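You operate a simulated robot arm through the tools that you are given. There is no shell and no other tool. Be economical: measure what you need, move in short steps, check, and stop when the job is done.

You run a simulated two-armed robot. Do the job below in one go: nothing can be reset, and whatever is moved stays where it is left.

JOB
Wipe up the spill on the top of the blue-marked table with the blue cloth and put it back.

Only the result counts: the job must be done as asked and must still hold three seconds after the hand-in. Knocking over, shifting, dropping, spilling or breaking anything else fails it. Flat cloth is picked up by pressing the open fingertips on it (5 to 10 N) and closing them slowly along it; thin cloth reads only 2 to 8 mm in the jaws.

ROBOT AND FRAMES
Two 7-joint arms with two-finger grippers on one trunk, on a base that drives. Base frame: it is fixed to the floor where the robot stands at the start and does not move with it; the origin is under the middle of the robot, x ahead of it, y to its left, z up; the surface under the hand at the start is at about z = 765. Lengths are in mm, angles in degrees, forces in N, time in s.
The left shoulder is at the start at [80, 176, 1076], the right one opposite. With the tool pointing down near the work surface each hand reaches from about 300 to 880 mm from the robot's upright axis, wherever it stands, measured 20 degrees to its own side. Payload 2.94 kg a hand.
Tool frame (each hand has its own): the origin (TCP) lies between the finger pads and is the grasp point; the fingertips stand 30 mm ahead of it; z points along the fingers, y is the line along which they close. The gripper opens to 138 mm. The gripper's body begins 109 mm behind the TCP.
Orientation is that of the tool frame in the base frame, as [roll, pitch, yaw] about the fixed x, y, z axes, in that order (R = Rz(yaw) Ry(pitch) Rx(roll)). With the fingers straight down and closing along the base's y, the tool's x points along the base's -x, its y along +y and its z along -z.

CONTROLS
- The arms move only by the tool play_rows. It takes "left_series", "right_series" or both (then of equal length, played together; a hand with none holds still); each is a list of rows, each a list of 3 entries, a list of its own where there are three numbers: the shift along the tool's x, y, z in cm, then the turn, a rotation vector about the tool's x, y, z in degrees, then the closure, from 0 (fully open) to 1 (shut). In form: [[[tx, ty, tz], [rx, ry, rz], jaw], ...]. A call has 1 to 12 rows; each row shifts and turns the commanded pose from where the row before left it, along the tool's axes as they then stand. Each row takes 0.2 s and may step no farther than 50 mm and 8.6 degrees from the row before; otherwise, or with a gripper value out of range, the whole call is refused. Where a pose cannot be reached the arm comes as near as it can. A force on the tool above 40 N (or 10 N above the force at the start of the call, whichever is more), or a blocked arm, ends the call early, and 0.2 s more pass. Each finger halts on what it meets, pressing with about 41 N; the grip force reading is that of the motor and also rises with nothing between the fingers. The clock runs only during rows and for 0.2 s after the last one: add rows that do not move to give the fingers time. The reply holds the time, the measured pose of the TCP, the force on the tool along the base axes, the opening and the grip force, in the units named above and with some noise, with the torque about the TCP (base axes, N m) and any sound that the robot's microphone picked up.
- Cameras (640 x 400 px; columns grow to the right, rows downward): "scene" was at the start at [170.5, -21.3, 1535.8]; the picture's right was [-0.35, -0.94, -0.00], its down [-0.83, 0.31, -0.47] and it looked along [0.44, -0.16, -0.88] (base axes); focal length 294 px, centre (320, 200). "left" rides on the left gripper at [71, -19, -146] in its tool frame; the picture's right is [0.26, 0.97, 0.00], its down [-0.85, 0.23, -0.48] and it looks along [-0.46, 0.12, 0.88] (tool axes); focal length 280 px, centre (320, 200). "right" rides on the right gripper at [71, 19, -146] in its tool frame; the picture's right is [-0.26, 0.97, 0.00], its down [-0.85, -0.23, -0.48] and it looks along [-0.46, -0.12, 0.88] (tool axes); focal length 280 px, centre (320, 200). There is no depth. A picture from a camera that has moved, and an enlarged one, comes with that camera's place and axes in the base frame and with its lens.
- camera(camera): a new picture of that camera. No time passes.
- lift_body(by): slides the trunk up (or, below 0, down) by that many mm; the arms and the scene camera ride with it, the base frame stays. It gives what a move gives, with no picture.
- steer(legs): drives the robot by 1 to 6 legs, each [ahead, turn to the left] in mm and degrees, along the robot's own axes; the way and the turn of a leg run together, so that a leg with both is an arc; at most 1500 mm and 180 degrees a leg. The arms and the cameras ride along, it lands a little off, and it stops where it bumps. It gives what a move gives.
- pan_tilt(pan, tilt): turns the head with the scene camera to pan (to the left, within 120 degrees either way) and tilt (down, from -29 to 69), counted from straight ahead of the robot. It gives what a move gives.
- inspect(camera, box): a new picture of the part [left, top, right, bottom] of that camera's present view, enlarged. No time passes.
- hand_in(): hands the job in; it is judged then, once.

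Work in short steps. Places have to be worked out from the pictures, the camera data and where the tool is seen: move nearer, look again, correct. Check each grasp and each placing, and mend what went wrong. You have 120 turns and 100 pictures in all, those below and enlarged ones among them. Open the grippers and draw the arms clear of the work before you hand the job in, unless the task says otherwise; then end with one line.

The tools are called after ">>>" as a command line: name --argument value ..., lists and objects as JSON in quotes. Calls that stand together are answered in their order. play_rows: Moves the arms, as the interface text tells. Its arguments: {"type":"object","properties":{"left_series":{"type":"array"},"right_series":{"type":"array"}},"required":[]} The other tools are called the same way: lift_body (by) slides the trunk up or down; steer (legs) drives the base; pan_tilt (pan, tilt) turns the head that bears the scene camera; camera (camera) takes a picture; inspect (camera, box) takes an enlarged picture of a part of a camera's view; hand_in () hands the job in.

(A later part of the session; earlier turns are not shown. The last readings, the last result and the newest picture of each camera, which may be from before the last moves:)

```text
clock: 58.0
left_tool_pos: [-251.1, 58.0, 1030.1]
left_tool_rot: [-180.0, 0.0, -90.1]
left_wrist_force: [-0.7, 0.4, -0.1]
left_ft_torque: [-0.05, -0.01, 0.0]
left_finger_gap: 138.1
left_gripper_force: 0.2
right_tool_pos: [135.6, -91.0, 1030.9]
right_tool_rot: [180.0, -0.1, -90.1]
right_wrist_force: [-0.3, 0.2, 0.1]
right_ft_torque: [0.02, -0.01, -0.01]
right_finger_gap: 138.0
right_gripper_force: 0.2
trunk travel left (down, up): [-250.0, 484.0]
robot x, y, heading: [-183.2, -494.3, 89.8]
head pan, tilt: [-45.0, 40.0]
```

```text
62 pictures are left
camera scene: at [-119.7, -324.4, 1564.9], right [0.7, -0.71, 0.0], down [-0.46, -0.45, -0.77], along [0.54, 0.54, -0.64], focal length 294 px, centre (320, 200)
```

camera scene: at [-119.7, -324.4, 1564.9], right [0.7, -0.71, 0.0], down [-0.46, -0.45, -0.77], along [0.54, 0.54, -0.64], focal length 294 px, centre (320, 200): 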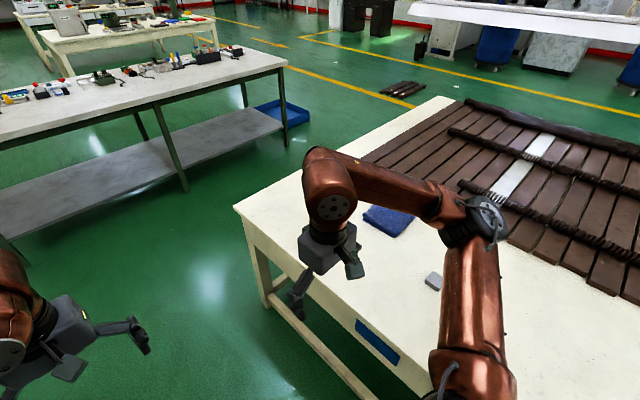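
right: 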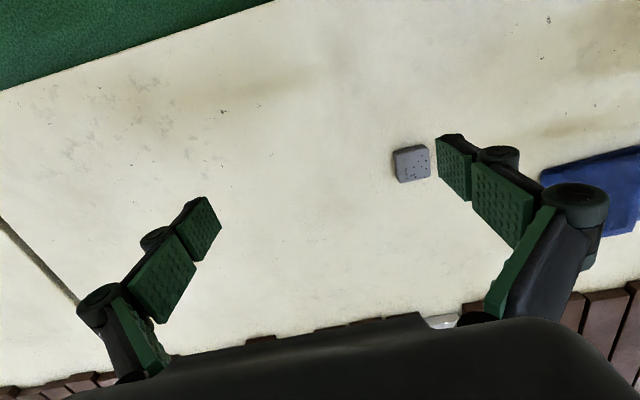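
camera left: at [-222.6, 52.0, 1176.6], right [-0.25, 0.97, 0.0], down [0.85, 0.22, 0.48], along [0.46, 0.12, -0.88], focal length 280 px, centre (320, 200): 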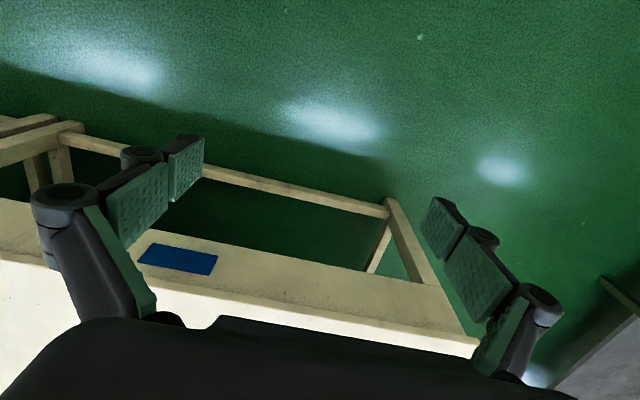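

I'll return to the starting place and survey the tabletop closely with the wrist cameras.

>>> steer --legs '[[494, 0], [0, -90], [183, 0]]'

>>> pan_tilt --pan 0 --tilt 60

>>> camera --camera "scene"

>>> inspect --camera "right" --box '[0, 0, 400, 250]'

>>> inspect --camera "left" --box '[180, 0, 580, 250]'

```text
clock: 65.9
left_tool_pos: [551.9, 49.9, 1034.0]
left_tool_rot: [179.9, 0.4, 178.3]
left_wrist_force: [0.1, 0.0, -0.8]
left_ft_torque: [0.05, 0.07, 0.04]
left_finger_gap: 137.6
left_gripper_force: 0.0
right_tool_pos: [392.1, -331.7, 1032.6]
right_tool_rot: [-179.8, 0.1, 178.5]
right_wrist_force: [0.7, 0.1, -0.1]
right_ft_torque: [0.02, 0.06, 0.04]
right_finger_gap: 138.0
right_gripper_force: 0.1
trunk travel left (down, up): [-250.0, 484.0]
robot x, y, heading: [-0.6, -5.1, -1.8]
head pan, tilt: [-45.0, 40.0]
```

```text
clock: 67.0
left_tool_pos: [542.2, 51.1, 1034.5]
left_tool_rot: [179.9, 0.7, 178.4]
left_wrist_force: [0.5, -0.1, -0.7]
left_ft_torque: [0.02, 0.09, -0.04]
left_finger_gap: 137.6
left_gripper_force: 0.0
right_tool_pos: [382.4, -331.2, 1033.6]
right_tool_rot: [-179.7, 0.6, 178.4]
right_wrist_force: [-0.3, -0.1, 0.6]
right_ft_torque: [0.0, 0.1, -0.02]
right_finger_gap: 138.1
right_gripper_force: 0.0
trunk travel left (down, up): [-250.0, 484.0]
robot x, y, heading: [-0.1, -7.7, -1.4]
head pan, tilt: [0.0, 60.0]
```

```text
61 pictures are left
camera scene: at [184.1, -10.7, 1537.5], right [-0.03, -1.0, 0.0], down [-0.87, 0.03, -0.5], along [0.5, -0.01, -0.87], focal length 294 px, centre (320, 200)
```

scene: 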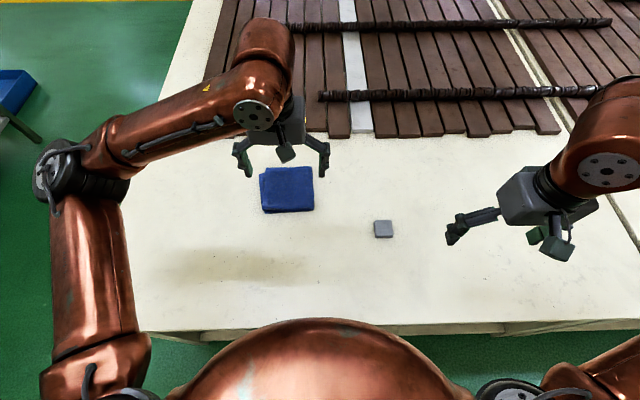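

```text
1.60 times, centred on (200, 125) of right
camera zoom: at [310.5, -309.4, 1178.4], right [0.29, 0.96, 0.0], down [0.84, -0.25, 0.49], along [0.47, -0.14, -0.87], focal length 449 px, centre (512, 320)
```

zoom: 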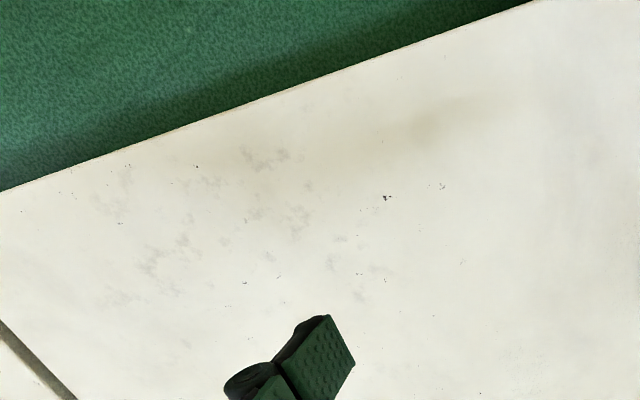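

```text
1.60 times, centred on (380, 125) of left
camera zoom: at [468.1, 33.6, 1180.7], right [-0.24, 0.97, 0.0], down [0.85, 0.21, 0.49], along [0.48, 0.11, -0.87], focal length 449 px, centre (224, 320)
```

zoom: 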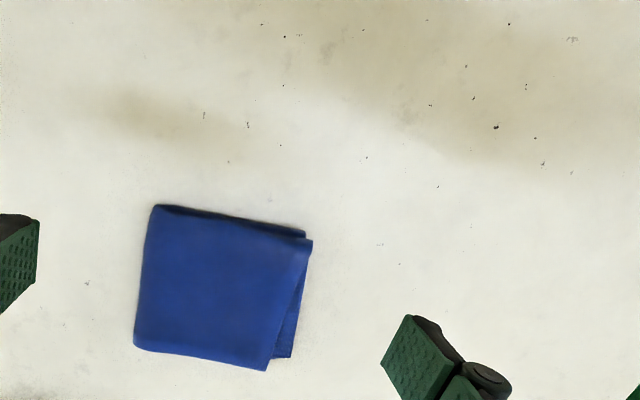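

The readings drifted a little on arrival (maybe nudging the table), so I back off slightly. Then I'll enlarge the area round the block and the middle of the table.

>>> steer --legs '[[-40, 1.5]]'

>>> inspect --camera "right" --box '[220, 0, 460, 150]'

>>> inspect --camera "right" --box '[220, 130, 500, 305]'

>>> inspect --camera "scene" --box '[300, 130, 480, 330]'

```text
clock: 67.9
left_tool_pos: [505.9, 65.8, 1034.7]
left_tool_rot: [180.0, 0.5, 179.9]
left_wrist_force: [-0.4, -0.4, -0.2]
left_ft_torque: [-0.05, -0.01, 0.04]
left_finger_gap: 137.9
left_gripper_force: 0.1
right_tool_pos: [357.0, -319.1, 1032.7]
right_tool_rot: [-179.8, 0.3, 179.9]
right_wrist_force: [0.1, -0.1, -0.5]
right_ft_torque: [-0.05, -0.04, 0.03]
right_finger_gap: 137.7
right_gripper_force: 0.1
trunk travel left (down, up): [-250.0, 484.0]
robot x, y, heading: [-43.9, -6.0, 0.3]
head pan, tilt: [0.0, 60.0]
```

```text
2.67 times, centred on (340, 75) of right
camera zoom: at [285.8, -299.9, 1178.8], right [0.26, 0.96, 0.0], down [0.85, -0.23, 0.48], along [0.46, -0.13, -0.88], focal length 748 px, centre (267, 533)
```

zoom: 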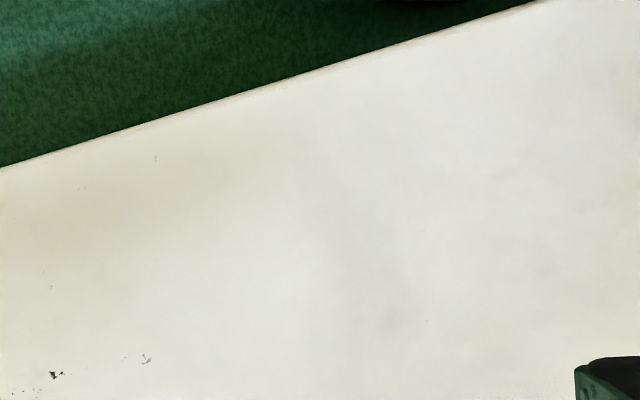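

```text
2.29 times, centred on (360, 218) of right
camera zoom: at [285.8, -299.9, 1178.8], right [0.26, 0.96, 0.0], down [0.85, -0.23, 0.48], along [0.46, -0.13, -0.88], focal length 641 px, centre (229, 160)
```

zoom: 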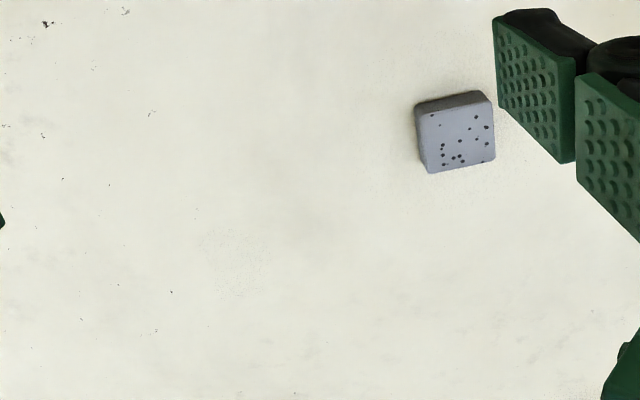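

```text
2.00 times, centred on (390, 230) of scene
camera zoom: at [161.3, -4.9, 1537.4], right [0.0, -1.0, 0.0], down [-0.87, 0.0, -0.49], along [0.49, 0.0, -0.87], focal length 588 px, centre (180, 140)
```

zoom: 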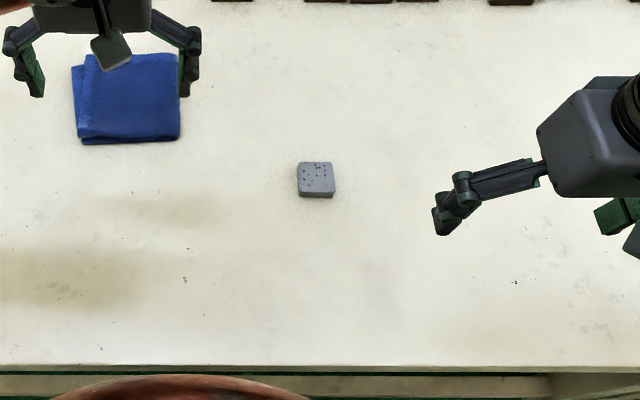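

A faint round speckled patch shows near (582, -378), unlike the grime. I'll bring the right camera nearer to it.

>>> play_rows --right_series '[[[-3.4, -0.9, 2.5], [0, 0, 0], 0], [[-3.4, -0.9, 2.5], [0, 0, 0], 0], [[-3.4, -0.9, 2.5], [0, 0, 0], 0], [[-3.4, -0.9, 2.5], [0, 0, 0], 0], [[0, 0, 0], [0, 0, 0], 0]]'

>>> camera --camera "right"

>>> inspect --camera "right" --box '[200, 100, 440, 250]'

```text
clock: 69.1
left_tool_pos: [493.1, 66.7, 1041.1]
left_tool_rot: [179.9, 1.2, -180.0]
left_wrist_force: [0.6, -0.4, -0.4]
left_ft_torque: [-0.02, 0.03, -0.01]
left_finger_gap: 137.9
left_gripper_force: 0.0
right_tool_pos: [480.5, -356.7, 938.2]
right_tool_rot: [-179.7, 1.2, -180.0]
right_wrist_force: [0.2, -0.1, -0.8]
right_ft_torque: [0.02, 0.02, -0.01]
right_finger_gap: 137.9
right_gripper_force: 0.0
trunk travel left (down, up): [-250.0, 484.0]
robot x, y, heading: [-35.9, -5.9, 0.0]
head pan, tilt: [0.0, 60.0]
```

```text
55 pictures are left
camera right: at [406.6, -337.3, 1083.5], right [0.26, 0.96, 0.0], down [0.84, -0.23, 0.49], along [0.48, -0.13, -0.87], focal length 280 px, centre (320, 200)
```

right: 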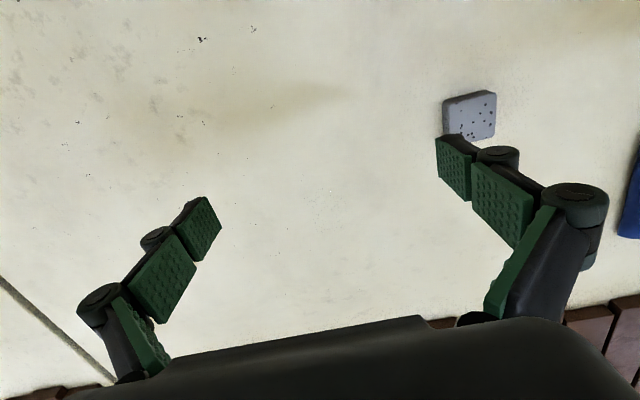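

```text
2.67 times, centred on (320, 175) of right
camera zoom: at [406.6, -337.3, 1083.5], right [0.26, 0.96, 0.0], down [0.84, -0.23, 0.49], along [0.48, -0.13, -0.87], focal length 748 px, centre (320, 267)
```

zoom: 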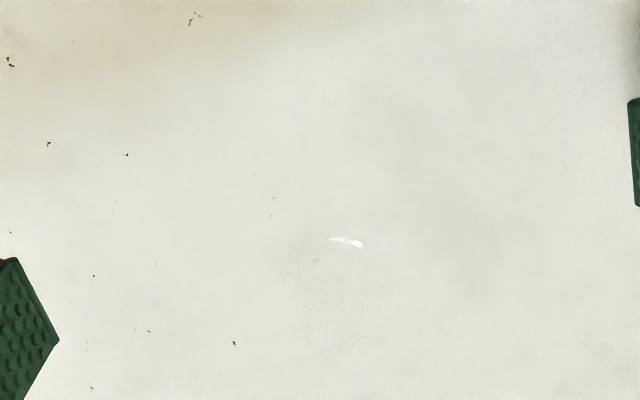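

A specular glint on that patch's rim: it's a clear liquid spill. But the robot seems to be pitching slowly (both hands tilt 1.2°), so I'll check whether that goes on.

>>> play_rows --right_series '[[[0, 0, 0], [0, 0, 0], 0], [[0, 0, 0], [0, 0, 0], 0]]'

>>> pan_tilt --pan 0 --tilt 69

>>> camera --camera "scene"

```text
clock: 69.7
left_tool_pos: [492.0, 65.5, 1040.9]
left_tool_rot: [180.0, 1.3, 179.9]
left_wrist_force: [-0.7, 0.4, -0.6]
left_ft_torque: [-0.01, 0.01, 0.0]
left_finger_gap: 138.4
left_gripper_force: 0.0
right_tool_pos: [478.1, -356.9, 940.4]
right_tool_rot: [-179.8, 1.2, 179.9]
right_wrist_force: [-0.3, 0.0, -0.4]
right_ft_torque: [-0.01, 0.0, 0.0]
right_finger_gap: 138.3
right_gripper_force: 0.1
trunk travel left (down, up): [-250.0, 484.0]
robot x, y, heading: [-42.2, -3.8, -0.2]
head pan, tilt: [0.0, 60.0]
```

```text
clock: 70.4
left_tool_pos: [491.4, 66.1, 1042.0]
left_tool_rot: [179.9, 1.5, 179.9]
left_wrist_force: [-0.1, 0.0, 0.2]
left_ft_torque: [-0.02, -0.02, -0.02]
left_finger_gap: 138.1
left_gripper_force: 0.1
right_tool_pos: [479.3, -356.9, 941.1]
right_tool_rot: [-179.8, 1.2, 179.9]
right_wrist_force: [-0.6, 0.0, -0.4]
right_ft_torque: [0.02, 0.02, 0.0]
right_finger_gap: 137.9
right_gripper_force: 0.1
trunk travel left (down, up): [-250.0, 484.0]
robot x, y, heading: [-37.3, -4.6, 0.2]
head pan, tilt: [0.0, 68.8]
```

```text
53 pictures are left
camera scene: at [127.8, -5.0, 1528.9], right [0.0, -1.0, 0.0], down [-0.93, 0.0, -0.36], along [0.36, 0.0, -0.93], focal length 294 px, centre (320, 200)
```

scene: 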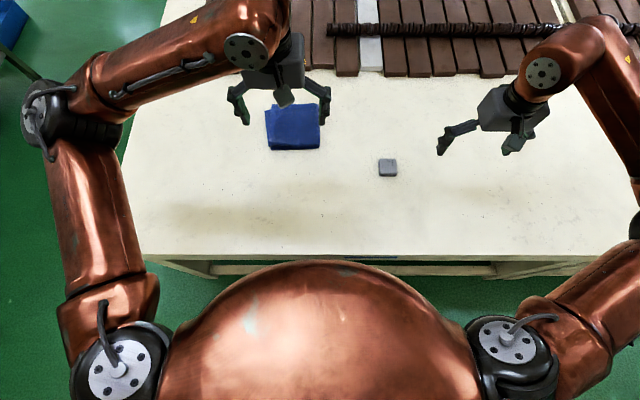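

The base itself isn't tilted; the arms have just settled by some mm after driving, so I'll go by measured poses. Cloth ≈ (658, 78), spill ≈ (590, -379), block ≈ (524, -200). I'll turn left about 18° so the right arm can serve both cloth and spill.

>>> steer --legs '[[0, 18]]'

>>> pan_tilt --pan -18 --tilt 60

>>> camera --camera "scene"

>>> camera --camera "right"

```text
clock: 71.8
left_tool_pos: [443.2, 230.3, 1041.4]
left_tool_rot: [179.9, 1.3, -161.8]
left_wrist_force: [-0.8, 0.9, -0.1]
left_ft_torque: [-0.02, -0.01, 0.01]
left_finger_gap: 138.0
left_gripper_force: 0.1
right_tool_pos: [563.0, -175.7, 940.9]
right_tool_rot: [-179.8, 1.2, -161.7]
right_wrist_force: [-0.5, 0.6, 0.2]
right_ft_torque: [-0.05, -0.01, -0.01]
right_finger_gap: 137.8
right_gripper_force: 0.0
trunk travel left (down, up): [-250.0, 484.0]
robot x, y, heading: [-37.2, -6.4, 18.4]
head pan, tilt: [0.0, 68.8]
```

```text
clock: 72.6
left_tool_pos: [441.8, 229.8, 1041.5]
left_tool_rot: [179.9, 1.3, -161.7]
left_wrist_force: [-0.3, 0.4, -0.6]
left_ft_torque: [-0.03, 0.02, -0.01]
left_finger_gap: 138.0
left_gripper_force: 0.0
right_tool_pos: [563.2, -176.9, 941.7]
right_tool_rot: [-179.8, 1.2, -161.9]
right_wrist_force: [0.7, -0.5, -0.1]
right_ft_torque: [0.03, 0.05, 0.02]
right_finger_gap: 138.0
right_gripper_force: 0.0
trunk travel left (down, up): [-250.0, 484.0]
robot x, y, heading: [-39.2, -6.4, 18.2]
head pan, tilt: [-18.0, 60.0]
```

```text
52 pictures are left
camera scene: at [133.2, 30.2, 1538.2], right [0.0, -1.0, 0.0], down [-0.87, 0.0, -0.5], along [0.5, 0.0, -0.87], focal length 294 px, centre (320, 200)
```

scene: 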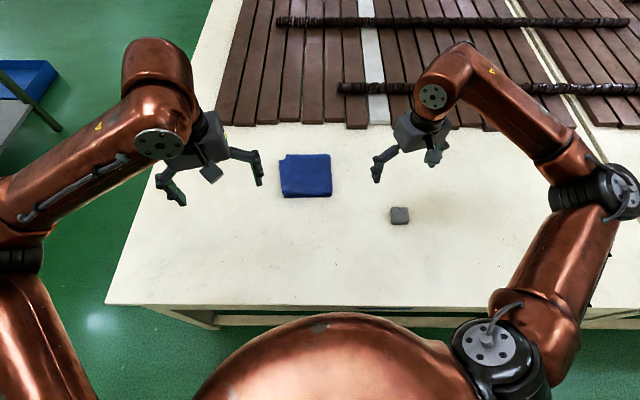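

```text
51 pictures are left
camera right: at [487.0, -180.9, 1084.6], right [-0.05, 1.0, 0.0], down [0.87, 0.05, 0.49], along [0.49, 0.03, -0.87], focal length 280 px, centre (320, 200)
```

right: 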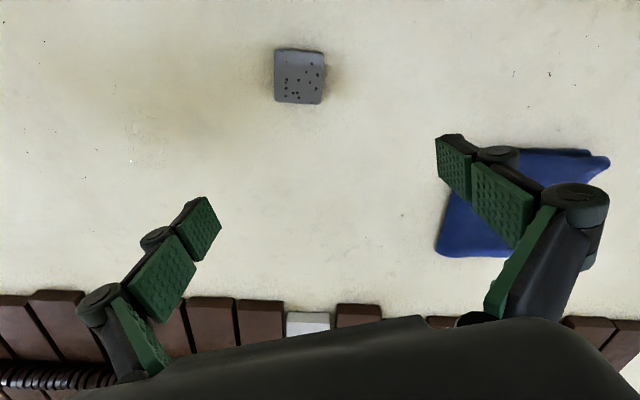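

The spill is confirmed near (597, -380), the cloth spans about x 585–735, y 0–155. I'll turn the right hand square to the cloth, bring it above the cloth centre with jaws half closed, and raise the left hand out of the way.

>>> play_rows --right_series '[[[0, 0, 0], [0, 0, 6.1], 0.1], [[0, 0, 0], [0, 0, 6.1], 0.2], [[0, 0, 0], [0, 0, 6.1], 0.3], [[-2, 4.2, 0], [0, 0, 0], 0.35], [[-2, 4.2, 0], [0, 0, 0], 0.35], [[-2, 4.2, 0], [0, 0, 0], 0.35], [[-2, 4.2, 0], [0, 0, 0], 0.35], [[-1, 4.2, 1], [0, 0, 0], 0.35], [[0, 4.0, 2], [0, 0, 0], 0.35], [[0, 0, 0], [0, 0, 0], 0.35]]' --left_series '[[[0, 0, -3], [0, 0, 0], 0], [[0, 0, -3], [0, 0, 0], 0], [[0, 0, -3], [0, 0, 0], 0], [[0, 0, -3], [0, 0, 0], 0], [[0, 0, 0], [0, 0, 0], 0], [[0, 0, 0], [0, 0, 0], 0], [[0, 0, 0], [0, 0, 0], 0], [[0, 0, 0], [0, 0, 0], 0], [[0, 0, 0], [0, 0, 0], 0], [[0, 0, 0], [0, 0, 0], 0]]'

>>> camera --camera "right"

>>> camera --camera "scene"

```text
clock: 74.8
left_tool_pos: [440.9, 227.4, 1159.3]
left_tool_rot: [179.8, 1.5, -161.8]
left_wrist_force: [-0.5, -0.4, -0.2]
left_ft_torque: [0.02, 0.02, 0.01]
left_finger_gap: 138.2
left_gripper_force: 0.1
right_tool_pos: [652.6, 73.7, 912.4]
right_tool_rot: [179.8, 1.3, 179.9]
right_wrist_force: [0.1, 0.2, 0.7]
right_ft_torque: [0.01, 0.0, 0.0]
right_finger_gap: 89.9
right_gripper_force: 0.1
trunk travel left (down, up): [-250.0, 484.0]
robot x, y, heading: [-35.6, -4.3, 18.4]
head pan, tilt: [-18.0, 60.0]
```

```text
50 pictures are left
camera right: at [579.2, 91.8, 1057.1], right [0.26, 0.96, 0.01], down [0.84, -0.23, 0.49], along [0.48, -0.12, -0.87], focal length 280 px, centre (320, 200)
```

right: 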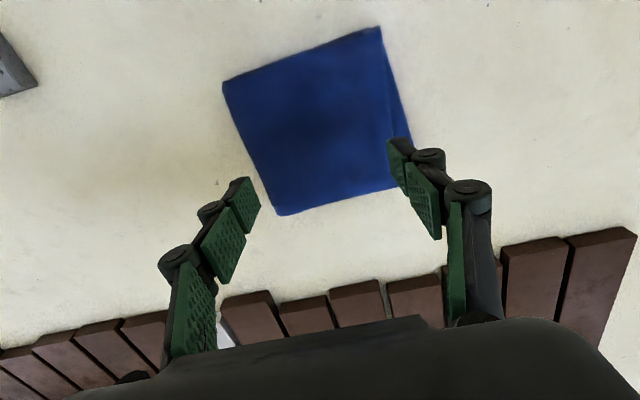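

```text
49 pictures are left
camera scene: at [132.9, 29.3, 1538.3], right [0.0, -1.0, 0.0], down [-0.87, 0.0, -0.5], along [0.5, 0.0, -0.87], focal length 294 px, centre (320, 200)
```

scene: 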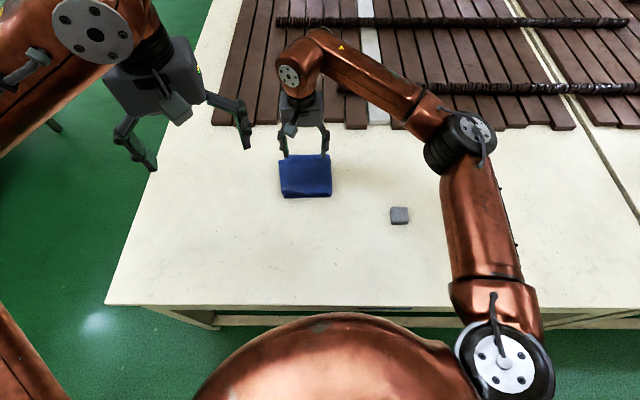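

The hand is over the cloth centre to within about 10 mm. I'll descend towards it, correcting 1 cm in x.

>>> play_rows --right_series '[[[-0.5, 0, 2.8], [0, 0, 0], 0.35], [[-0.5, 0, 2.8], [0, 0, 0], 0.35], [[0, 0, 2.6], [0, 0, 0], 0.35], [[0, 0, 0], [0, 0, 0], 0.35]]'

>>> camera --camera "right"

```text
clock: 75.8
left_tool_pos: [440.2, 228.9, 1159.0]
left_tool_rot: [179.9, 1.4, -161.7]
left_wrist_force: [-0.2, 0.3, -0.1]
left_ft_torque: [-0.01, -0.02, -0.01]
left_finger_gap: 138.1
left_gripper_force: 0.1
right_tool_pos: [665.9, 76.0, 830.4]
right_tool_rot: [179.8, 1.2, 179.9]
right_wrist_force: [-0.7, 1.0, 1.2]
right_ft_torque: [0.04, -0.01, -0.03]
right_finger_gap: 89.7
right_gripper_force: 0.2
trunk travel left (down, up): [-250.0, 484.0]
robot x, y, heading: [-39.2, -6.0, 18.1]
head pan, tilt: [-18.0, 60.0]
```

```text
48 pictures are left
camera right: at [592.3, 94.4, 974.3], right [0.26, 0.96, 0.01], down [0.84, -0.23, 0.49], along [0.48, -0.12, -0.87], focal length 280 px, centre (320, 200)
```

right: 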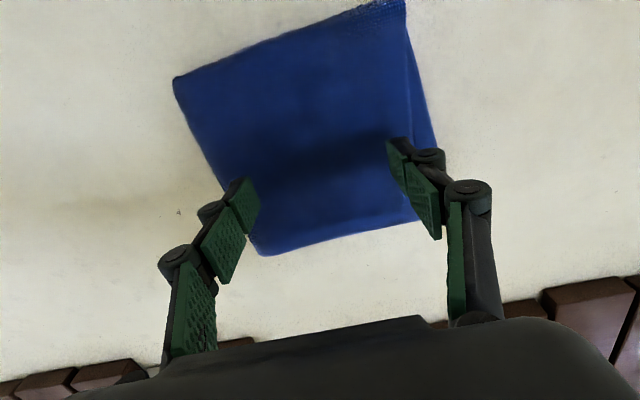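

Lined up above the cloth. I'll step down in small increments until the force reads 5–10 N.

>>> play_rows --right_series '[[[0, 0, 0.6], [0, 0, 0], 0.35], [[0, 0, 0.5], [0, 0, 0], 0.35], [[0, 0, 0.4], [0, 0, 0], 0.35], [[0, 0, 0], [0, 0, 0], 0.35]]'

```text
clock: 76.8
left_tool_pos: [440.7, 227.6, 1159.9]
left_tool_rot: [180.0, 1.3, -161.7]
left_wrist_force: [0.6, 0.4, 0.5]
left_ft_torque: [0.0, -0.04, 0.01]
left_finger_gap: 138.2
left_gripper_force: 0.1
right_tool_pos: [665.4, 74.7, 816.7]
right_tool_rot: [179.8, 1.3, 179.8]
right_wrist_force: [0.4, -0.2, 0.6]
right_ft_torque: [0.0, 0.01, -0.02]
right_finger_gap: 89.6
right_gripper_force: 0.0
trunk travel left (down, up): [-250.0, 484.0]
robot x, y, heading: [-37.8, -8.0, 18.0]
head pan, tilt: [-18.0, 60.0]
```

No contact yet at tip z ≈ 787; I go on down.

>>> play_rows --right_series '[[[0, 0, 0.4], [0, 0, 0], 0.35], [[0, 0, 0.3], [0, 0, 0], 0.35], [[0, 0, 0.3], [0, 0, 0], 0.35], [[0, 0, 0], [0, 0, 0], 0.35]]'

```text
clock: 77.8
left_tool_pos: [440.0, 227.6, 1160.3]
left_tool_rot: [179.9, 1.3, -161.7]
left_wrist_force: [0.5, 0.1, 1.4]
left_ft_torque: [0.0, -0.02, -0.01]
left_finger_gap: 137.7
left_gripper_force: 0.1
right_tool_pos: [665.6, 75.5, 806.1]
right_tool_rot: [179.8, 1.2, 180.0]
right_wrist_force: [0.7, 0.1, 2.5]
right_ft_torque: [-0.02, -0.02, -0.02]
right_finger_gap: 89.5
right_gripper_force: 0.1
trunk travel left (down, up): [-250.0, 484.0]
robot x, y, heading: [-38.0, -7.8, 18.2]
head pan, tilt: [-18.0, 60.0]
```

First contact, 2.5 N at z 806. A bit more.

>>> play_rows --right_series '[[[0, 0, 0.3], [0, 0, 0], 0.35], [[0, 0, 0], [0, 0, 0], 0.35]]'

```text
clock: 78.4
left_tool_pos: [439.8, 228.4, 1160.7]
left_tool_rot: [179.9, 1.3, -161.6]
left_wrist_force: [0.0, 0.6, 0.0]
left_ft_torque: [-0.03, -0.02, 0.01]
left_finger_gap: 137.8
left_gripper_force: 0.2
right_tool_pos: [666.1, 75.8, 803.2]
right_tool_rot: [179.7, 1.2, 180.0]
right_wrist_force: [0.3, -0.5, 3.6]
right_ft_torque: [-0.02, 0.02, 0.01]
right_finger_gap: 90.0
right_gripper_force: 0.1
trunk travel left (down, up): [-250.0, 484.0]
robot x, y, heading: [-39.6, -5.4, 18.3]
head pan, tilt: [-18.0, 60.0]
```

3.6 N; a few mm more.

>>> play_rows --right_series '[[[0, 0, 0.3], [0, 0, 0], 0.35], [[0, 0, 0.2], [0, 0, 0], 0.35], [[0, 0, 0], [0, 0, 0], 0.35]]'

```text
clock: 79.2
left_tool_pos: [439.1, 227.4, 1159.9]
left_tool_rot: [179.8, 1.4, -161.7]
left_wrist_force: [0.0, 0.4, -0.3]
left_ft_torque: [0.0, -0.02, -0.01]
left_finger_gap: 137.8
left_gripper_force: 0.0
right_tool_pos: [665.4, 75.5, 800.1]
right_tool_rot: [179.8, 1.3, 179.8]
right_wrist_force: [1.8, 0.1, 11.8]
right_ft_torque: [-0.01, -0.05, 0.0]
right_finger_gap: 92.9
right_gripper_force: 4.1
trunk travel left (down, up): [-250.0, 484.0]
robot x, y, heading: [-36.8, -6.8, 18.4]
head pan, tilt: [-18.0, 60.0]
```

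11.8 N, a touch high: back 1 mm and close slowly.

>>> play_rows --right_series '[[[0, 0, -0.12], [0, 0, 0], 0.35], [[0, 0, 0], [0, 0, 0], 0.4], [[0, 0, 0], [0, 0, 0], 0.45], [[0, 0, 0], [0, 0, 0], 0.5], [[0, 0, 0], [0, 0, 0], 0.55], [[0, 0, 0], [0, 0, 0], 0.6]]'

>>> camera --camera "right"

```text
clock: 80.6
left_tool_pos: [438.1, 227.6, 1160.3]
left_tool_rot: [179.9, 1.5, -161.7]
left_wrist_force: [-0.1, -1.0, 0.3]
left_ft_torque: [-0.02, -0.02, 0.0]
left_finger_gap: 137.8
left_gripper_force: 0.1
right_tool_pos: [664.3, 75.5, 802.5]
right_tool_rot: [179.7, 1.4, -180.0]
right_wrist_force: [-0.7, -0.5, 29.1]
right_ft_torque: [0.1, 0.08, 0.04]
right_finger_gap: 59.6
right_gripper_force: 7.0
trunk travel left (down, up): [-250.0, 484.0]
robot x, y, heading: [-36.6, -7.7, 18.1]
head pan, tilt: [-18.0, 60.0]
```

```text
47 pictures are left
camera right: at [590.6, 93.4, 945.9], right [0.26, 0.96, 0.01], down [0.84, -0.23, 0.49], along [0.48, -0.12, -0.87], focal length 280 px, centre (320, 200)
```

right: 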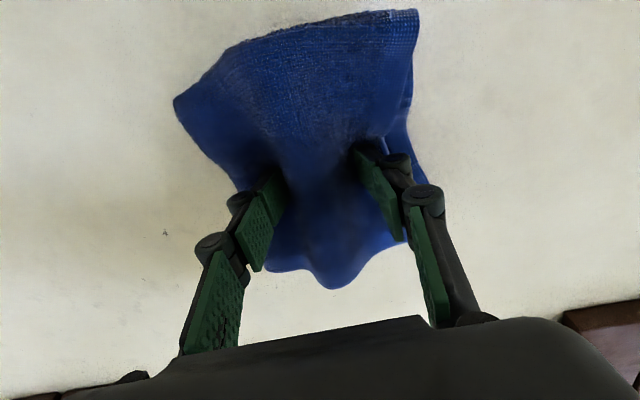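

The cloth is bunching nicely, but the force rose to 29 N because the tips dip on closing. I raise a few mm while closing on.

>>> play_rows --right_series '[[[0, 0, -0.3], [0, 0, 0], 0.63], [[0, 0, -0.1], [0, 0, 0], 0.68], [[0, 0, -0.1], [0, 0, 0], 0.73], [[0, 0, -0.1], [0, 0, 0], 0.78]]'

```text
clock: 81.6
left_tool_pos: [439.0, 226.7, 1160.2]
left_tool_rot: [179.9, 1.4, -161.8]
left_wrist_force: [0.6, -0.7, -0.8]
left_ft_torque: [-0.03, 0.01, -0.03]
left_finger_gap: 137.9
left_gripper_force: 0.0
right_tool_pos: [665.6, 74.0, 804.5]
right_tool_rot: [179.9, 1.2, -180.0]
right_wrist_force: [0.1, -0.1, 13.0]
right_ft_torque: [-0.01, 0.03, -0.01]
right_finger_gap: 32.0
right_gripper_force: 1.3
trunk travel left (down, up): [-250.0, 484.0]
robot x, y, heading: [-40.0, -4.6, 18.2]
head pan, tilt: [-18.0, 60.0]
```

Force 13 N, gap 32 mm. Closing fully.

>>> play_rows --right_series '[[[0, 0, -0.05], [0, 0, 0], 0.84], [[0, 0, -0.05], [0, 0, 0], 0.9], [[0, 0, 0], [0, 0, 0], 0.96], [[0, 0, 0], [0, 0, 0], 1], [[0, 0, 0], [0, 0, 0], 1], [[0, 0, 0], [0, 0, 0], 1]]'

>>> camera --camera "right"

```text
clock: 83.0
left_tool_pos: [440.1, 229.2, 1161.1]
left_tool_rot: [179.8, 1.4, -161.7]
left_wrist_force: [-0.1, -0.2, -0.2]
left_ft_torque: [-0.03, -0.01, 0.03]
left_finger_gap: 138.0
left_gripper_force: 0.0
right_tool_pos: [666.5, 73.5, 806.7]
right_tool_rot: [179.7, 1.2, 179.9]
right_wrist_force: [-1.7, -0.9, 4.5]
right_ft_torque: [-0.04, 0.02, 0.06]
right_finger_gap: 17.1
right_gripper_force: 41.2
trunk travel left (down, up): [-250.0, 484.0]
robot x, y, heading: [-40.5, -3.2, 18.3]
head pan, tilt: [-18.0, 60.0]
```

```text
46 pictures are left
camera right: at [592.4, 92.7, 951.3], right [0.26, 0.96, 0.01], down [0.84, -0.23, 0.49], along [0.48, -0.12, -0.87], focal length 280 px, centre (320, 200)
```

right: 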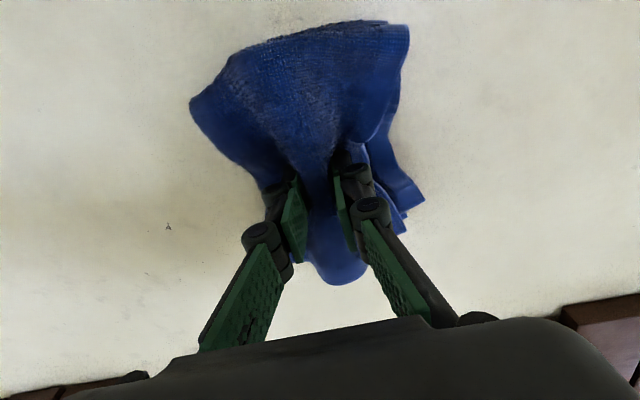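

Solid grip: 17 mm of bunched cloth. I lift it 12 cm and check.

>>> play_rows --right_series '[[[0, 0, -1.5], [0, 0, 0], 1], [[0, 0, -2.5], [0, 0, 0], 1], [[0, 0, -3], [0, 0, 0], 1], [[0, 0, -3], [0, 0, 0], 1], [[0, 0, -2], [0, 0, 0], 1], [[0, 0, 0], [0, 0, 0], 1]]'

>>> camera --camera "scene"

>>> camera --camera "right"

```text
clock: 84.4
left_tool_pos: [440.4, 229.1, 1160.3]
left_tool_rot: [179.9, 1.3, -161.8]
left_wrist_force: [0.1, 1.2, -0.5]
left_ft_torque: [-0.03, -0.01, 0.02]
left_finger_gap: 138.1
left_gripper_force: 0.1
right_tool_pos: [664.0, 72.3, 927.1]
right_tool_rot: [179.7, 1.2, 180.0]
right_wrist_force: [0.4, 0.4, -0.2]
right_ft_torque: [-0.05, 0.01, 0.05]
right_finger_gap: 17.0
right_gripper_force: 40.8
trunk travel left (down, up): [-250.0, 484.0]
robot x, y, heading: [-37.3, -4.9, 18.1]
head pan, tilt: [-18.0, 60.0]
```

```text
45 pictures are left
camera scene: at [133.4, 30.4, 1538.1], right [0.0, -1.0, 0.0], down [-0.87, 0.0, -0.5], along [0.5, 0.0, -0.87], focal length 294 px, centre (320, 200)
```

scene: 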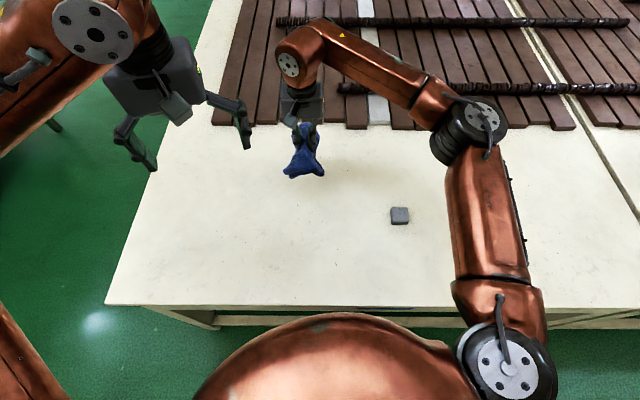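

```text
44 pictures are left
camera right: at [590.6, 91.4, 1071.7], right [0.26, 0.96, 0.01], down [0.84, -0.23, 0.49], along [0.48, -0.12, -0.87], focal length 280 px, centre (320, 200)
```

right: 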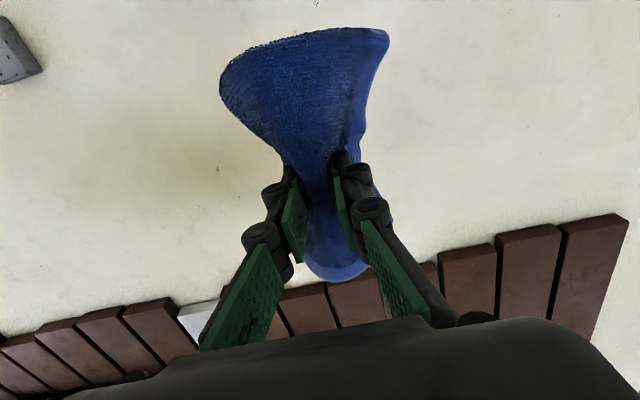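

The cloth is held firmly. I carry it over to hover about the spill at (597, -380).

>>> play_rows --right_series '[[[0, -3, 0], [0, 0, 0], 1], [[0, -4, 0], [0, 0, 0], 1], [[0, -4, 0], [0, 0, 0], 1], [[0, -4, 0], [0, 0, 0], 1], [[0, -4, 0], [0, 0, 0], 1], [[0, -4, 0], [0, 0, 0], 1], [[0, -4, 0], [0, 0, 0], 1], [[1, -4, 0], [0, 0, 0], 1], [[1, -4, 0], [0, 0, 0], 1], [[2, -4, 0], [0, 0, 0], 1], [[2, -3, 0], [0, 0, 0], 1], [[0, -3, 0], [0, 0, 0], 1]]'

>>> camera --camera "scene"

>>> camera --camera "right"

```text
clock: 87.0
left_tool_pos: [441.1, 226.3, 1160.7]
left_tool_rot: [179.9, 1.3, -161.7]
left_wrist_force: [-0.6, -0.2, 0.0]
left_ft_torque: [0.06, 0.04, -0.01]
left_finger_gap: 138.0
left_gripper_force: 0.1
right_tool_pos: [604.7, -375.6, 923.5]
right_tool_rot: [179.6, 1.2, 179.9]
right_wrist_force: [0.4, -0.7, -1.1]
right_ft_torque: [-0.06, -0.03, 0.05]
right_finger_gap: 17.1
right_gripper_force: 41.1
trunk travel left (down, up): [-250.0, 484.0]
robot x, y, heading: [-37.7, -1.3, 18.2]
head pan, tilt: [-18.0, 60.0]
```

```text
43 pictures are left
camera scene: at [133.3, 29.2, 1538.2], right [0.0, -1.0, 0.0], down [-0.87, 0.0, -0.5], along [0.5, 0.0, -0.87], focal length 294 px, centre (320, 200)
```

scene: 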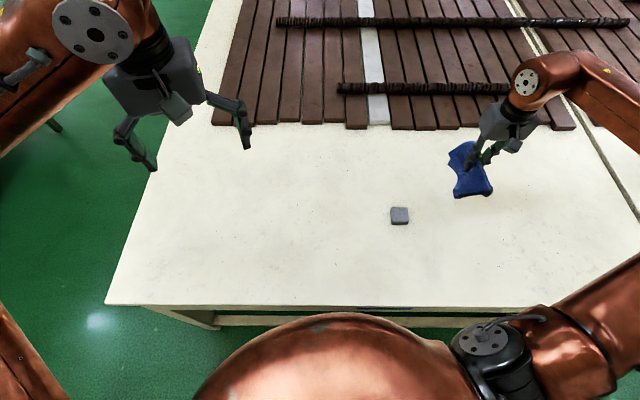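

```text
42 pictures are left
camera right: at [530.0, -357.4, 1067.9], right [0.26, 0.97, 0.01], down [0.84, -0.23, 0.49], along [0.48, -0.12, -0.87], focal length 280 px, centre (320, 200)
```

right: 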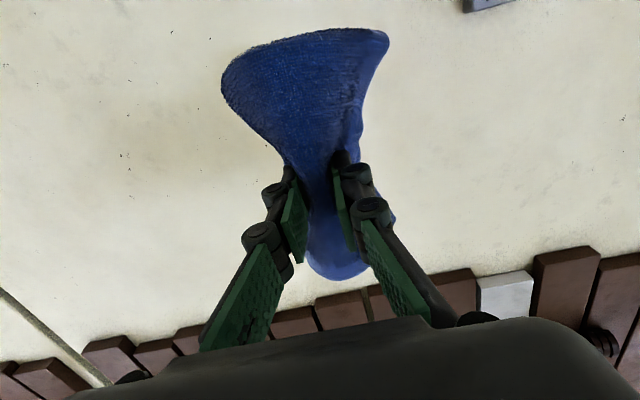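

Over the spill. Lowering the cloth to near contact.

>>> play_rows --right_series '[[[0, 0, 3], [0, 0, 0], 1], [[0, 0, 3], [0, 0, 0], 1], [[0, 0, 3], [0, 0, 0], 1], [[0, 0, 1.8], [0, 0, 0], 1], [[0, 0, 0.4], [0, 0, 0], 1], [[0, 0, 0], [0, 0, 0], 1]]'

```text
clock: 88.4
left_tool_pos: [438.9, 227.5, 1160.1]
left_tool_rot: [179.9, 1.4, -161.7]
left_wrist_force: [-0.4, 0.4, -0.9]
left_ft_torque: [0.01, -0.01, 0.02]
left_finger_gap: 138.1
left_gripper_force: 0.2
right_tool_pos: [606.6, -375.0, 812.3]
right_tool_rot: [179.7, 1.3, 179.9]
right_wrist_force: [0.8, -0.7, 6.9]
right_ft_torque: [-0.04, -0.01, 0.02]
right_finger_gap: 17.0
right_gripper_force: 40.7
trunk travel left (down, up): [-250.0, 484.0]
robot x, y, heading: [-36.3, -2.0, 18.2]
head pan, tilt: [-18.0, 60.0]
```

Contact at 6.9 N. I press slightly more and wipe back and forth along y around the patch.

>>> play_rows --right_series '[[[0, 0, 0.3], [0, 0, 0], 1], [[0, 2, 0], [0, 0, 0], 1], [[0, 2, 0], [0, 0, 0], 1], [[0, 2, 0], [0, 0, 0], 1], [[1, -2, 0], [0, 0, 0], 1], [[1, -2, 0], [0, 0, 0], 1], [[0, -2, 0], [0, 0, 0], 1], [[0, -2, 0], [0, 0, 0], 1], [[0, -2, 0], [0, 0, 0], 1], [[0, -2, 0], [0, 0, 0], 1], [[0, 0, 0], [0, 0, 0], 1]]'

>>> camera --camera "right"

```text
clock: 90.8
left_tool_pos: [439.2, 228.3, 1160.4]
left_tool_rot: [-180.0, 1.3, -161.7]
left_wrist_force: [-0.2, 0.3, 0.2]
left_ft_torque: [0.0, 0.0, -0.02]
left_finger_gap: 138.0
left_gripper_force: 0.1
right_tool_pos: [583.9, -435.0, 809.1]
right_tool_rot: [179.7, 1.1, 179.9]
right_wrist_force: [0.2, 3.1, 8.3]
right_ft_torque: [0.13, 0.03, 0.07]
right_finger_gap: 16.9
right_gripper_force: 41.0
trunk travel left (down, up): [-250.0, 484.0]
robot x, y, heading: [-38.8, -2.1, 18.2]
head pan, tilt: [-18.0, 60.0]
```

```text
41 pictures are left
camera right: at [510.9, -416.4, 952.6], right [0.26, 0.96, 0.01], down [0.84, -0.23, 0.49], along [0.48, -0.12, -0.87], focal length 280 px, centre (320, 200)
```

right: 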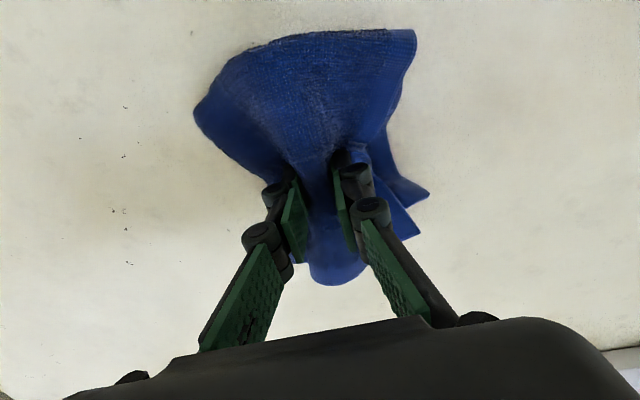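

Wiping works with about 8 N. More strokes across other lines of x.

>>> play_rows --right_series '[[[2, 2, 0.2], [0, 0, 0], 1], [[1, 3, 0], [0, 0, 0], 1], [[0, 3, 0], [0, 0, 0], 1], [[0, 3, 0], [0, 0, 0], 1], [[-3, 0, 0], [0, 0, 0], 1], [[-3, 0, 0], [0, 0, 0], 1], [[0, -3, 0], [0, 0, 0], 1], [[0, -3, 0], [0, 0, 0], 1], [[0, -3, 0], [0, 0, 0], 1], [[-2, 0, 0], [0, 0, 0], 1], [[-1, 3, 0], [0, 0, 0], 1], [[0, 3, 0], [0, 0, 0], 1]]'

>>> play_rows --right_series '[[[0, 3, 0], [0, 0, 0], 1], [[3, -1, 0], [0, 0, 0], 1], [[3, 0, 0], [0, 0, 0], 1], [[3, 0, 0], [0, 0, 0], 1], [[0, -3, 0], [0, 0, 0], 1], [[-3, 0, 0], [0, 0, 0], 1], [[-3, 0, 0], [0, 0, 0], 1], [[-3, 0, 0], [0, 0, 0], 1], [[0, -3, 0], [0, 0, 0], 1], [[3, 0, 0], [0, 0, 0], 1], [[3, 0, 0], [0, 0, 0], 1], [[3, 0, 0], [0, 0, 0], 1]]'

```text
clock: 93.4
left_tool_pos: [439.4, 228.5, 1159.7]
left_tool_rot: [179.9, 1.4, -161.7]
left_wrist_force: [-0.4, 0.4, 0.3]
left_ft_torque: [0.01, 0.02, 0.01]
left_finger_gap: 137.9
left_gripper_force: 0.1
right_tool_pos: [642.6, -355.2, 806.8]
right_tool_rot: [179.7, 1.3, 179.9]
right_wrist_force: [1.0, -4.6, 14.5]
right_ft_torque: [-0.18, -0.02, 0.06]
right_finger_gap: 16.7
right_gripper_force: 41.1
trunk travel left (down, up): [-250.0, 484.0]
robot x, y, heading: [-37.0, -1.8, 18.4]
head pan, tilt: [-18.0, 60.0]
```

```text
clock: 96.0
left_tool_pos: [438.8, 229.5, 1159.8]
left_tool_rot: [180.0, 1.4, -161.7]
left_wrist_force: [-0.9, 0.7, -0.3]
left_ft_torque: [0.01, -0.01, 0.0]
left_finger_gap: 138.1
left_gripper_force: 0.1
right_tool_pos: [554.4, -394.0, 807.4]
right_tool_rot: [-179.9, 1.3, 179.9]
right_wrist_force: [2.0, -3.5, 17.7]
right_ft_torque: [-0.07, -0.09, 0.06]
right_finger_gap: 17.0
right_gripper_force: 40.9
trunk travel left (down, up): [-250.0, 484.0]
robot x, y, heading: [-40.6, -3.5, 18.4]
head pan, tilt: [-18.0, 60.0]
```

Area well covered. I lift, move the cloth aside in +y, and inspect the patch.

>>> play_rows --right_series '[[[0, 0, -3], [0, 0, 0], 1], [[0, 0, -4], [0, 0, 0], 1], [[0, 0, -4], [0, 0, 0], 1], [[0, 4, -1], [0, 0, 0], 1], [[-1, 4, 0], [0, 0, 0], 1], [[-1, 4, 0], [0, 0, 0], 1], [[-1, 3, 0], [0, 0, 0], 1], [[0, 0, 0], [0, 0, 0], 1]]'

>>> camera --camera "right"

>>> inspect --camera "right" --box '[0, 30, 240, 180]'

>>> inspect --camera "scene" --box '[380, 130, 580, 260]'

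```text
clock: 97.8
left_tool_pos: [440.2, 226.4, 1160.4]
left_tool_rot: [-180.0, 1.4, -161.7]
left_wrist_force: [0.1, 0.0, -0.4]
left_ft_torque: [-0.01, -0.01, 0.0]
left_finger_gap: 137.9
left_gripper_force: 0.1
right_tool_pos: [583.6, -246.6, 925.6]
right_tool_rot: [179.7, 1.2, 179.9]
right_wrist_force: [0.1, -0.5, -0.7]
right_ft_torque: [-0.02, 0.01, 0.08]
right_finger_gap: 16.6
right_gripper_force: 40.8
trunk travel left (down, up): [-250.0, 484.0]
robot x, y, heading: [-37.3, -3.4, 18.2]
head pan, tilt: [-18.0, 60.0]
```

```text
40 pictures are left
camera right: at [510.2, -228.9, 1069.8], right [0.26, 0.96, 0.01], down [0.84, -0.23, 0.49], along [0.48, -0.12, -0.87], focal length 280 px, centre (320, 200)
```

right: 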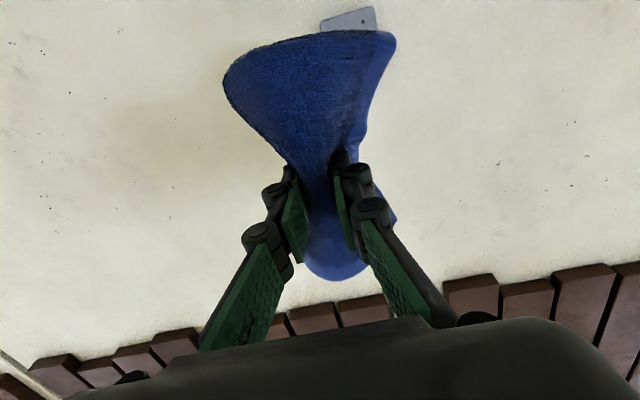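

```text
2.67 times, centred on (120, 105) of right
camera zoom: at [510.2, -228.9, 1069.8], right [0.26, 0.96, 0.01], down [0.84, -0.23, 0.49], along [0.48, -0.12, -0.87], focal length 748 px, centre (853, 453)
```

zoom: 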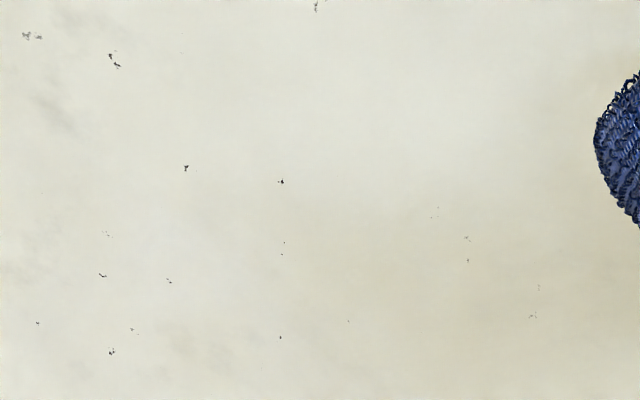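

```text
3.08 times, centred on (480, 195) of scene
camera zoom: at [132.9, 29.6, 1538.3], right [0.0, -1.0, 0.0], down [-0.87, 0.0, -0.5], along [0.5, 0.0, -0.87], focal length 904 px, centre (-172, 215)
```

zoom: 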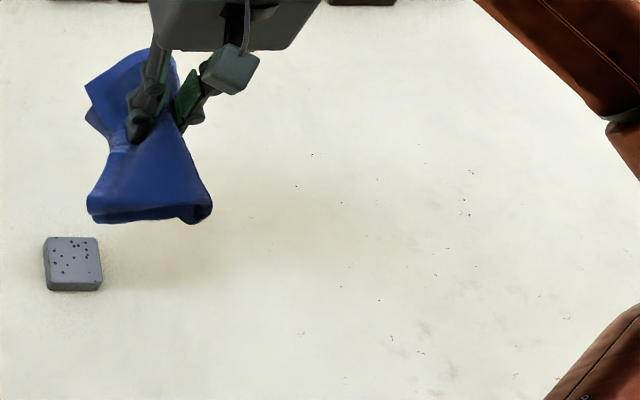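

The patch looks gone but lies partly in shade. I move 6 cm further and zoom at the exact spot.

>>> play_rows --right_series '[[[0, 4, 0], [0, 0, 0], 1], [[0, 4, 0], [0, 0, 0], 1], [[0, 0, 0], [0, 0, 0], 1]]'

>>> inspect --camera "right" --box '[0, 50, 240, 200]'

>>> inspect --camera "scene" --box '[420, 150, 560, 240]'

```text
clock: 98.6
left_tool_pos: [441.5, 226.7, 1158.9]
left_tool_rot: [179.9, 1.3, -161.9]
left_wrist_force: [-0.3, 1.2, 0.3]
left_ft_torque: [0.04, 0.02, 0.05]
left_finger_gap: 138.0
left_gripper_force: 0.1
right_tool_pos: [583.0, -166.5, 926.0]
right_tool_rot: [179.7, 1.2, 179.8]
right_wrist_force: [-0.4, -0.6, -0.2]
right_ft_torque: [0.0, -0.01, 0.16]
right_finger_gap: 17.2
right_gripper_force: 40.9
trunk travel left (down, up): [-250.0, 484.0]
robot x, y, heading: [-37.3, -1.5, 18.5]
head pan, tilt: [-18.0, 60.0]
```

```text
2.67 times, centred on (120, 125) of right
camera zoom: at [510.3, -147.8, 1069.0], right [0.26, 0.96, 0.01], down [0.84, -0.23, 0.49], along [0.48, -0.12, -0.87], focal length 748 px, centre (853, 400)
```

zoom: 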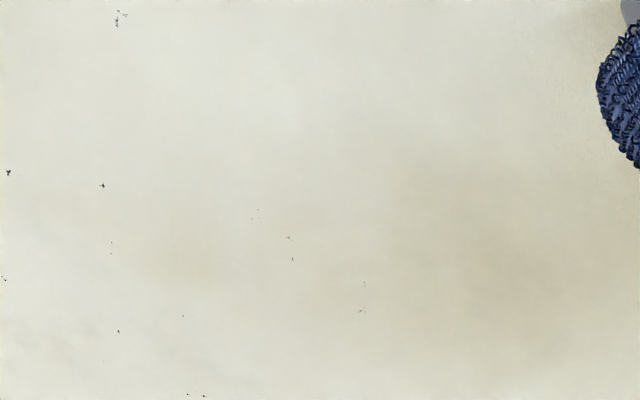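

```text
4.44 times, centred on (490, 195) of scene
camera zoom: at [133.1, 29.3, 1538.3], right [0.0, -1.0, 0.0], down [-0.87, 0.0, -0.5], along [0.5, 0.0, -0.87], focal length 1306 px, centre (-436, 222)
```

zoom: 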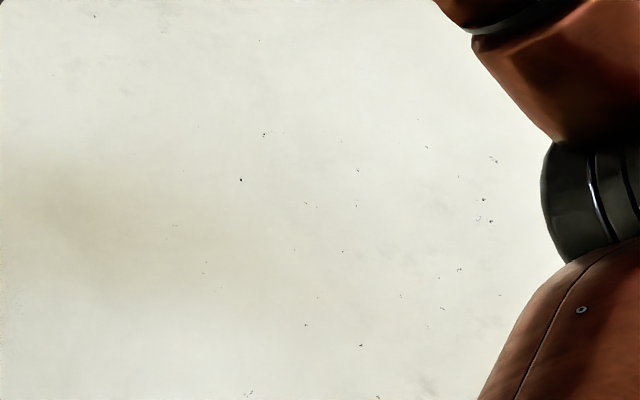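

The ring and glint are gone. Now I carry the cloth back to its original place, grasp pose (666, 74).

>>> play_rows --right_series '[[[-1.4, 4, 0], [0, 0, 0], 1], [[-1.4, 4, 0], [0, 0, 0], 1], [[-1.4, 4, 0], [0, 0, 0], 1], [[-1.4, 4, 0], [0, 0, 0], 1], [[-1.4, 4, 0], [0, 0, 0], 1], [[-1.4, 4, 0], [0, 0, 0], 1], [[0, 0, 2], [0, 0, 0], 1], [[0, 0, 3], [0, 0, 0], 1], [[0, 0, 3], [0, 0, 0], 1], [[0, 0, 2], [0, 0, 0], 1], [[0, 0, 0], [0, 0, 0], 1]]'

>>> camera --camera "right"

```text
clock: 101.0
left_tool_pos: [441.4, 228.5, 1159.4]
left_tool_rot: [179.9, 1.3, -161.7]
left_wrist_force: [0.2, 0.0, 0.7]
left_ft_torque: [0.01, 0.0, 0.04]
left_finger_gap: 137.9
left_gripper_force: 0.0
right_tool_pos: [668.5, 74.0, 828.7]
right_tool_rot: [179.8, 1.3, 180.0]
right_wrist_force: [-0.4, 0.1, 0.0]
right_ft_torque: [0.04, -0.02, 0.12]
right_finger_gap: 17.2
right_gripper_force: 41.4
trunk travel left (down, up): [-250.0, 484.0]
robot x, y, heading: [-35.4, -5.4, 18.1]
head pan, tilt: [-18.0, 60.0]
```

```text
35 pictures are left
camera right: at [594.7, 91.6, 972.6], right [0.26, 0.96, 0.01], down [0.84, -0.23, 0.49], along [0.48, -0.12, -0.87], focal length 280 px, centre (320, 200)
```

right: 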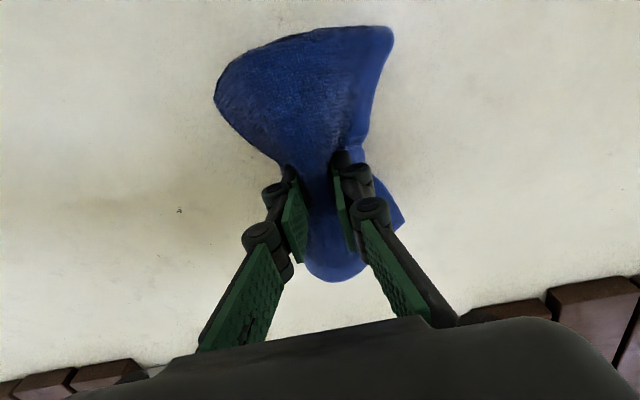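

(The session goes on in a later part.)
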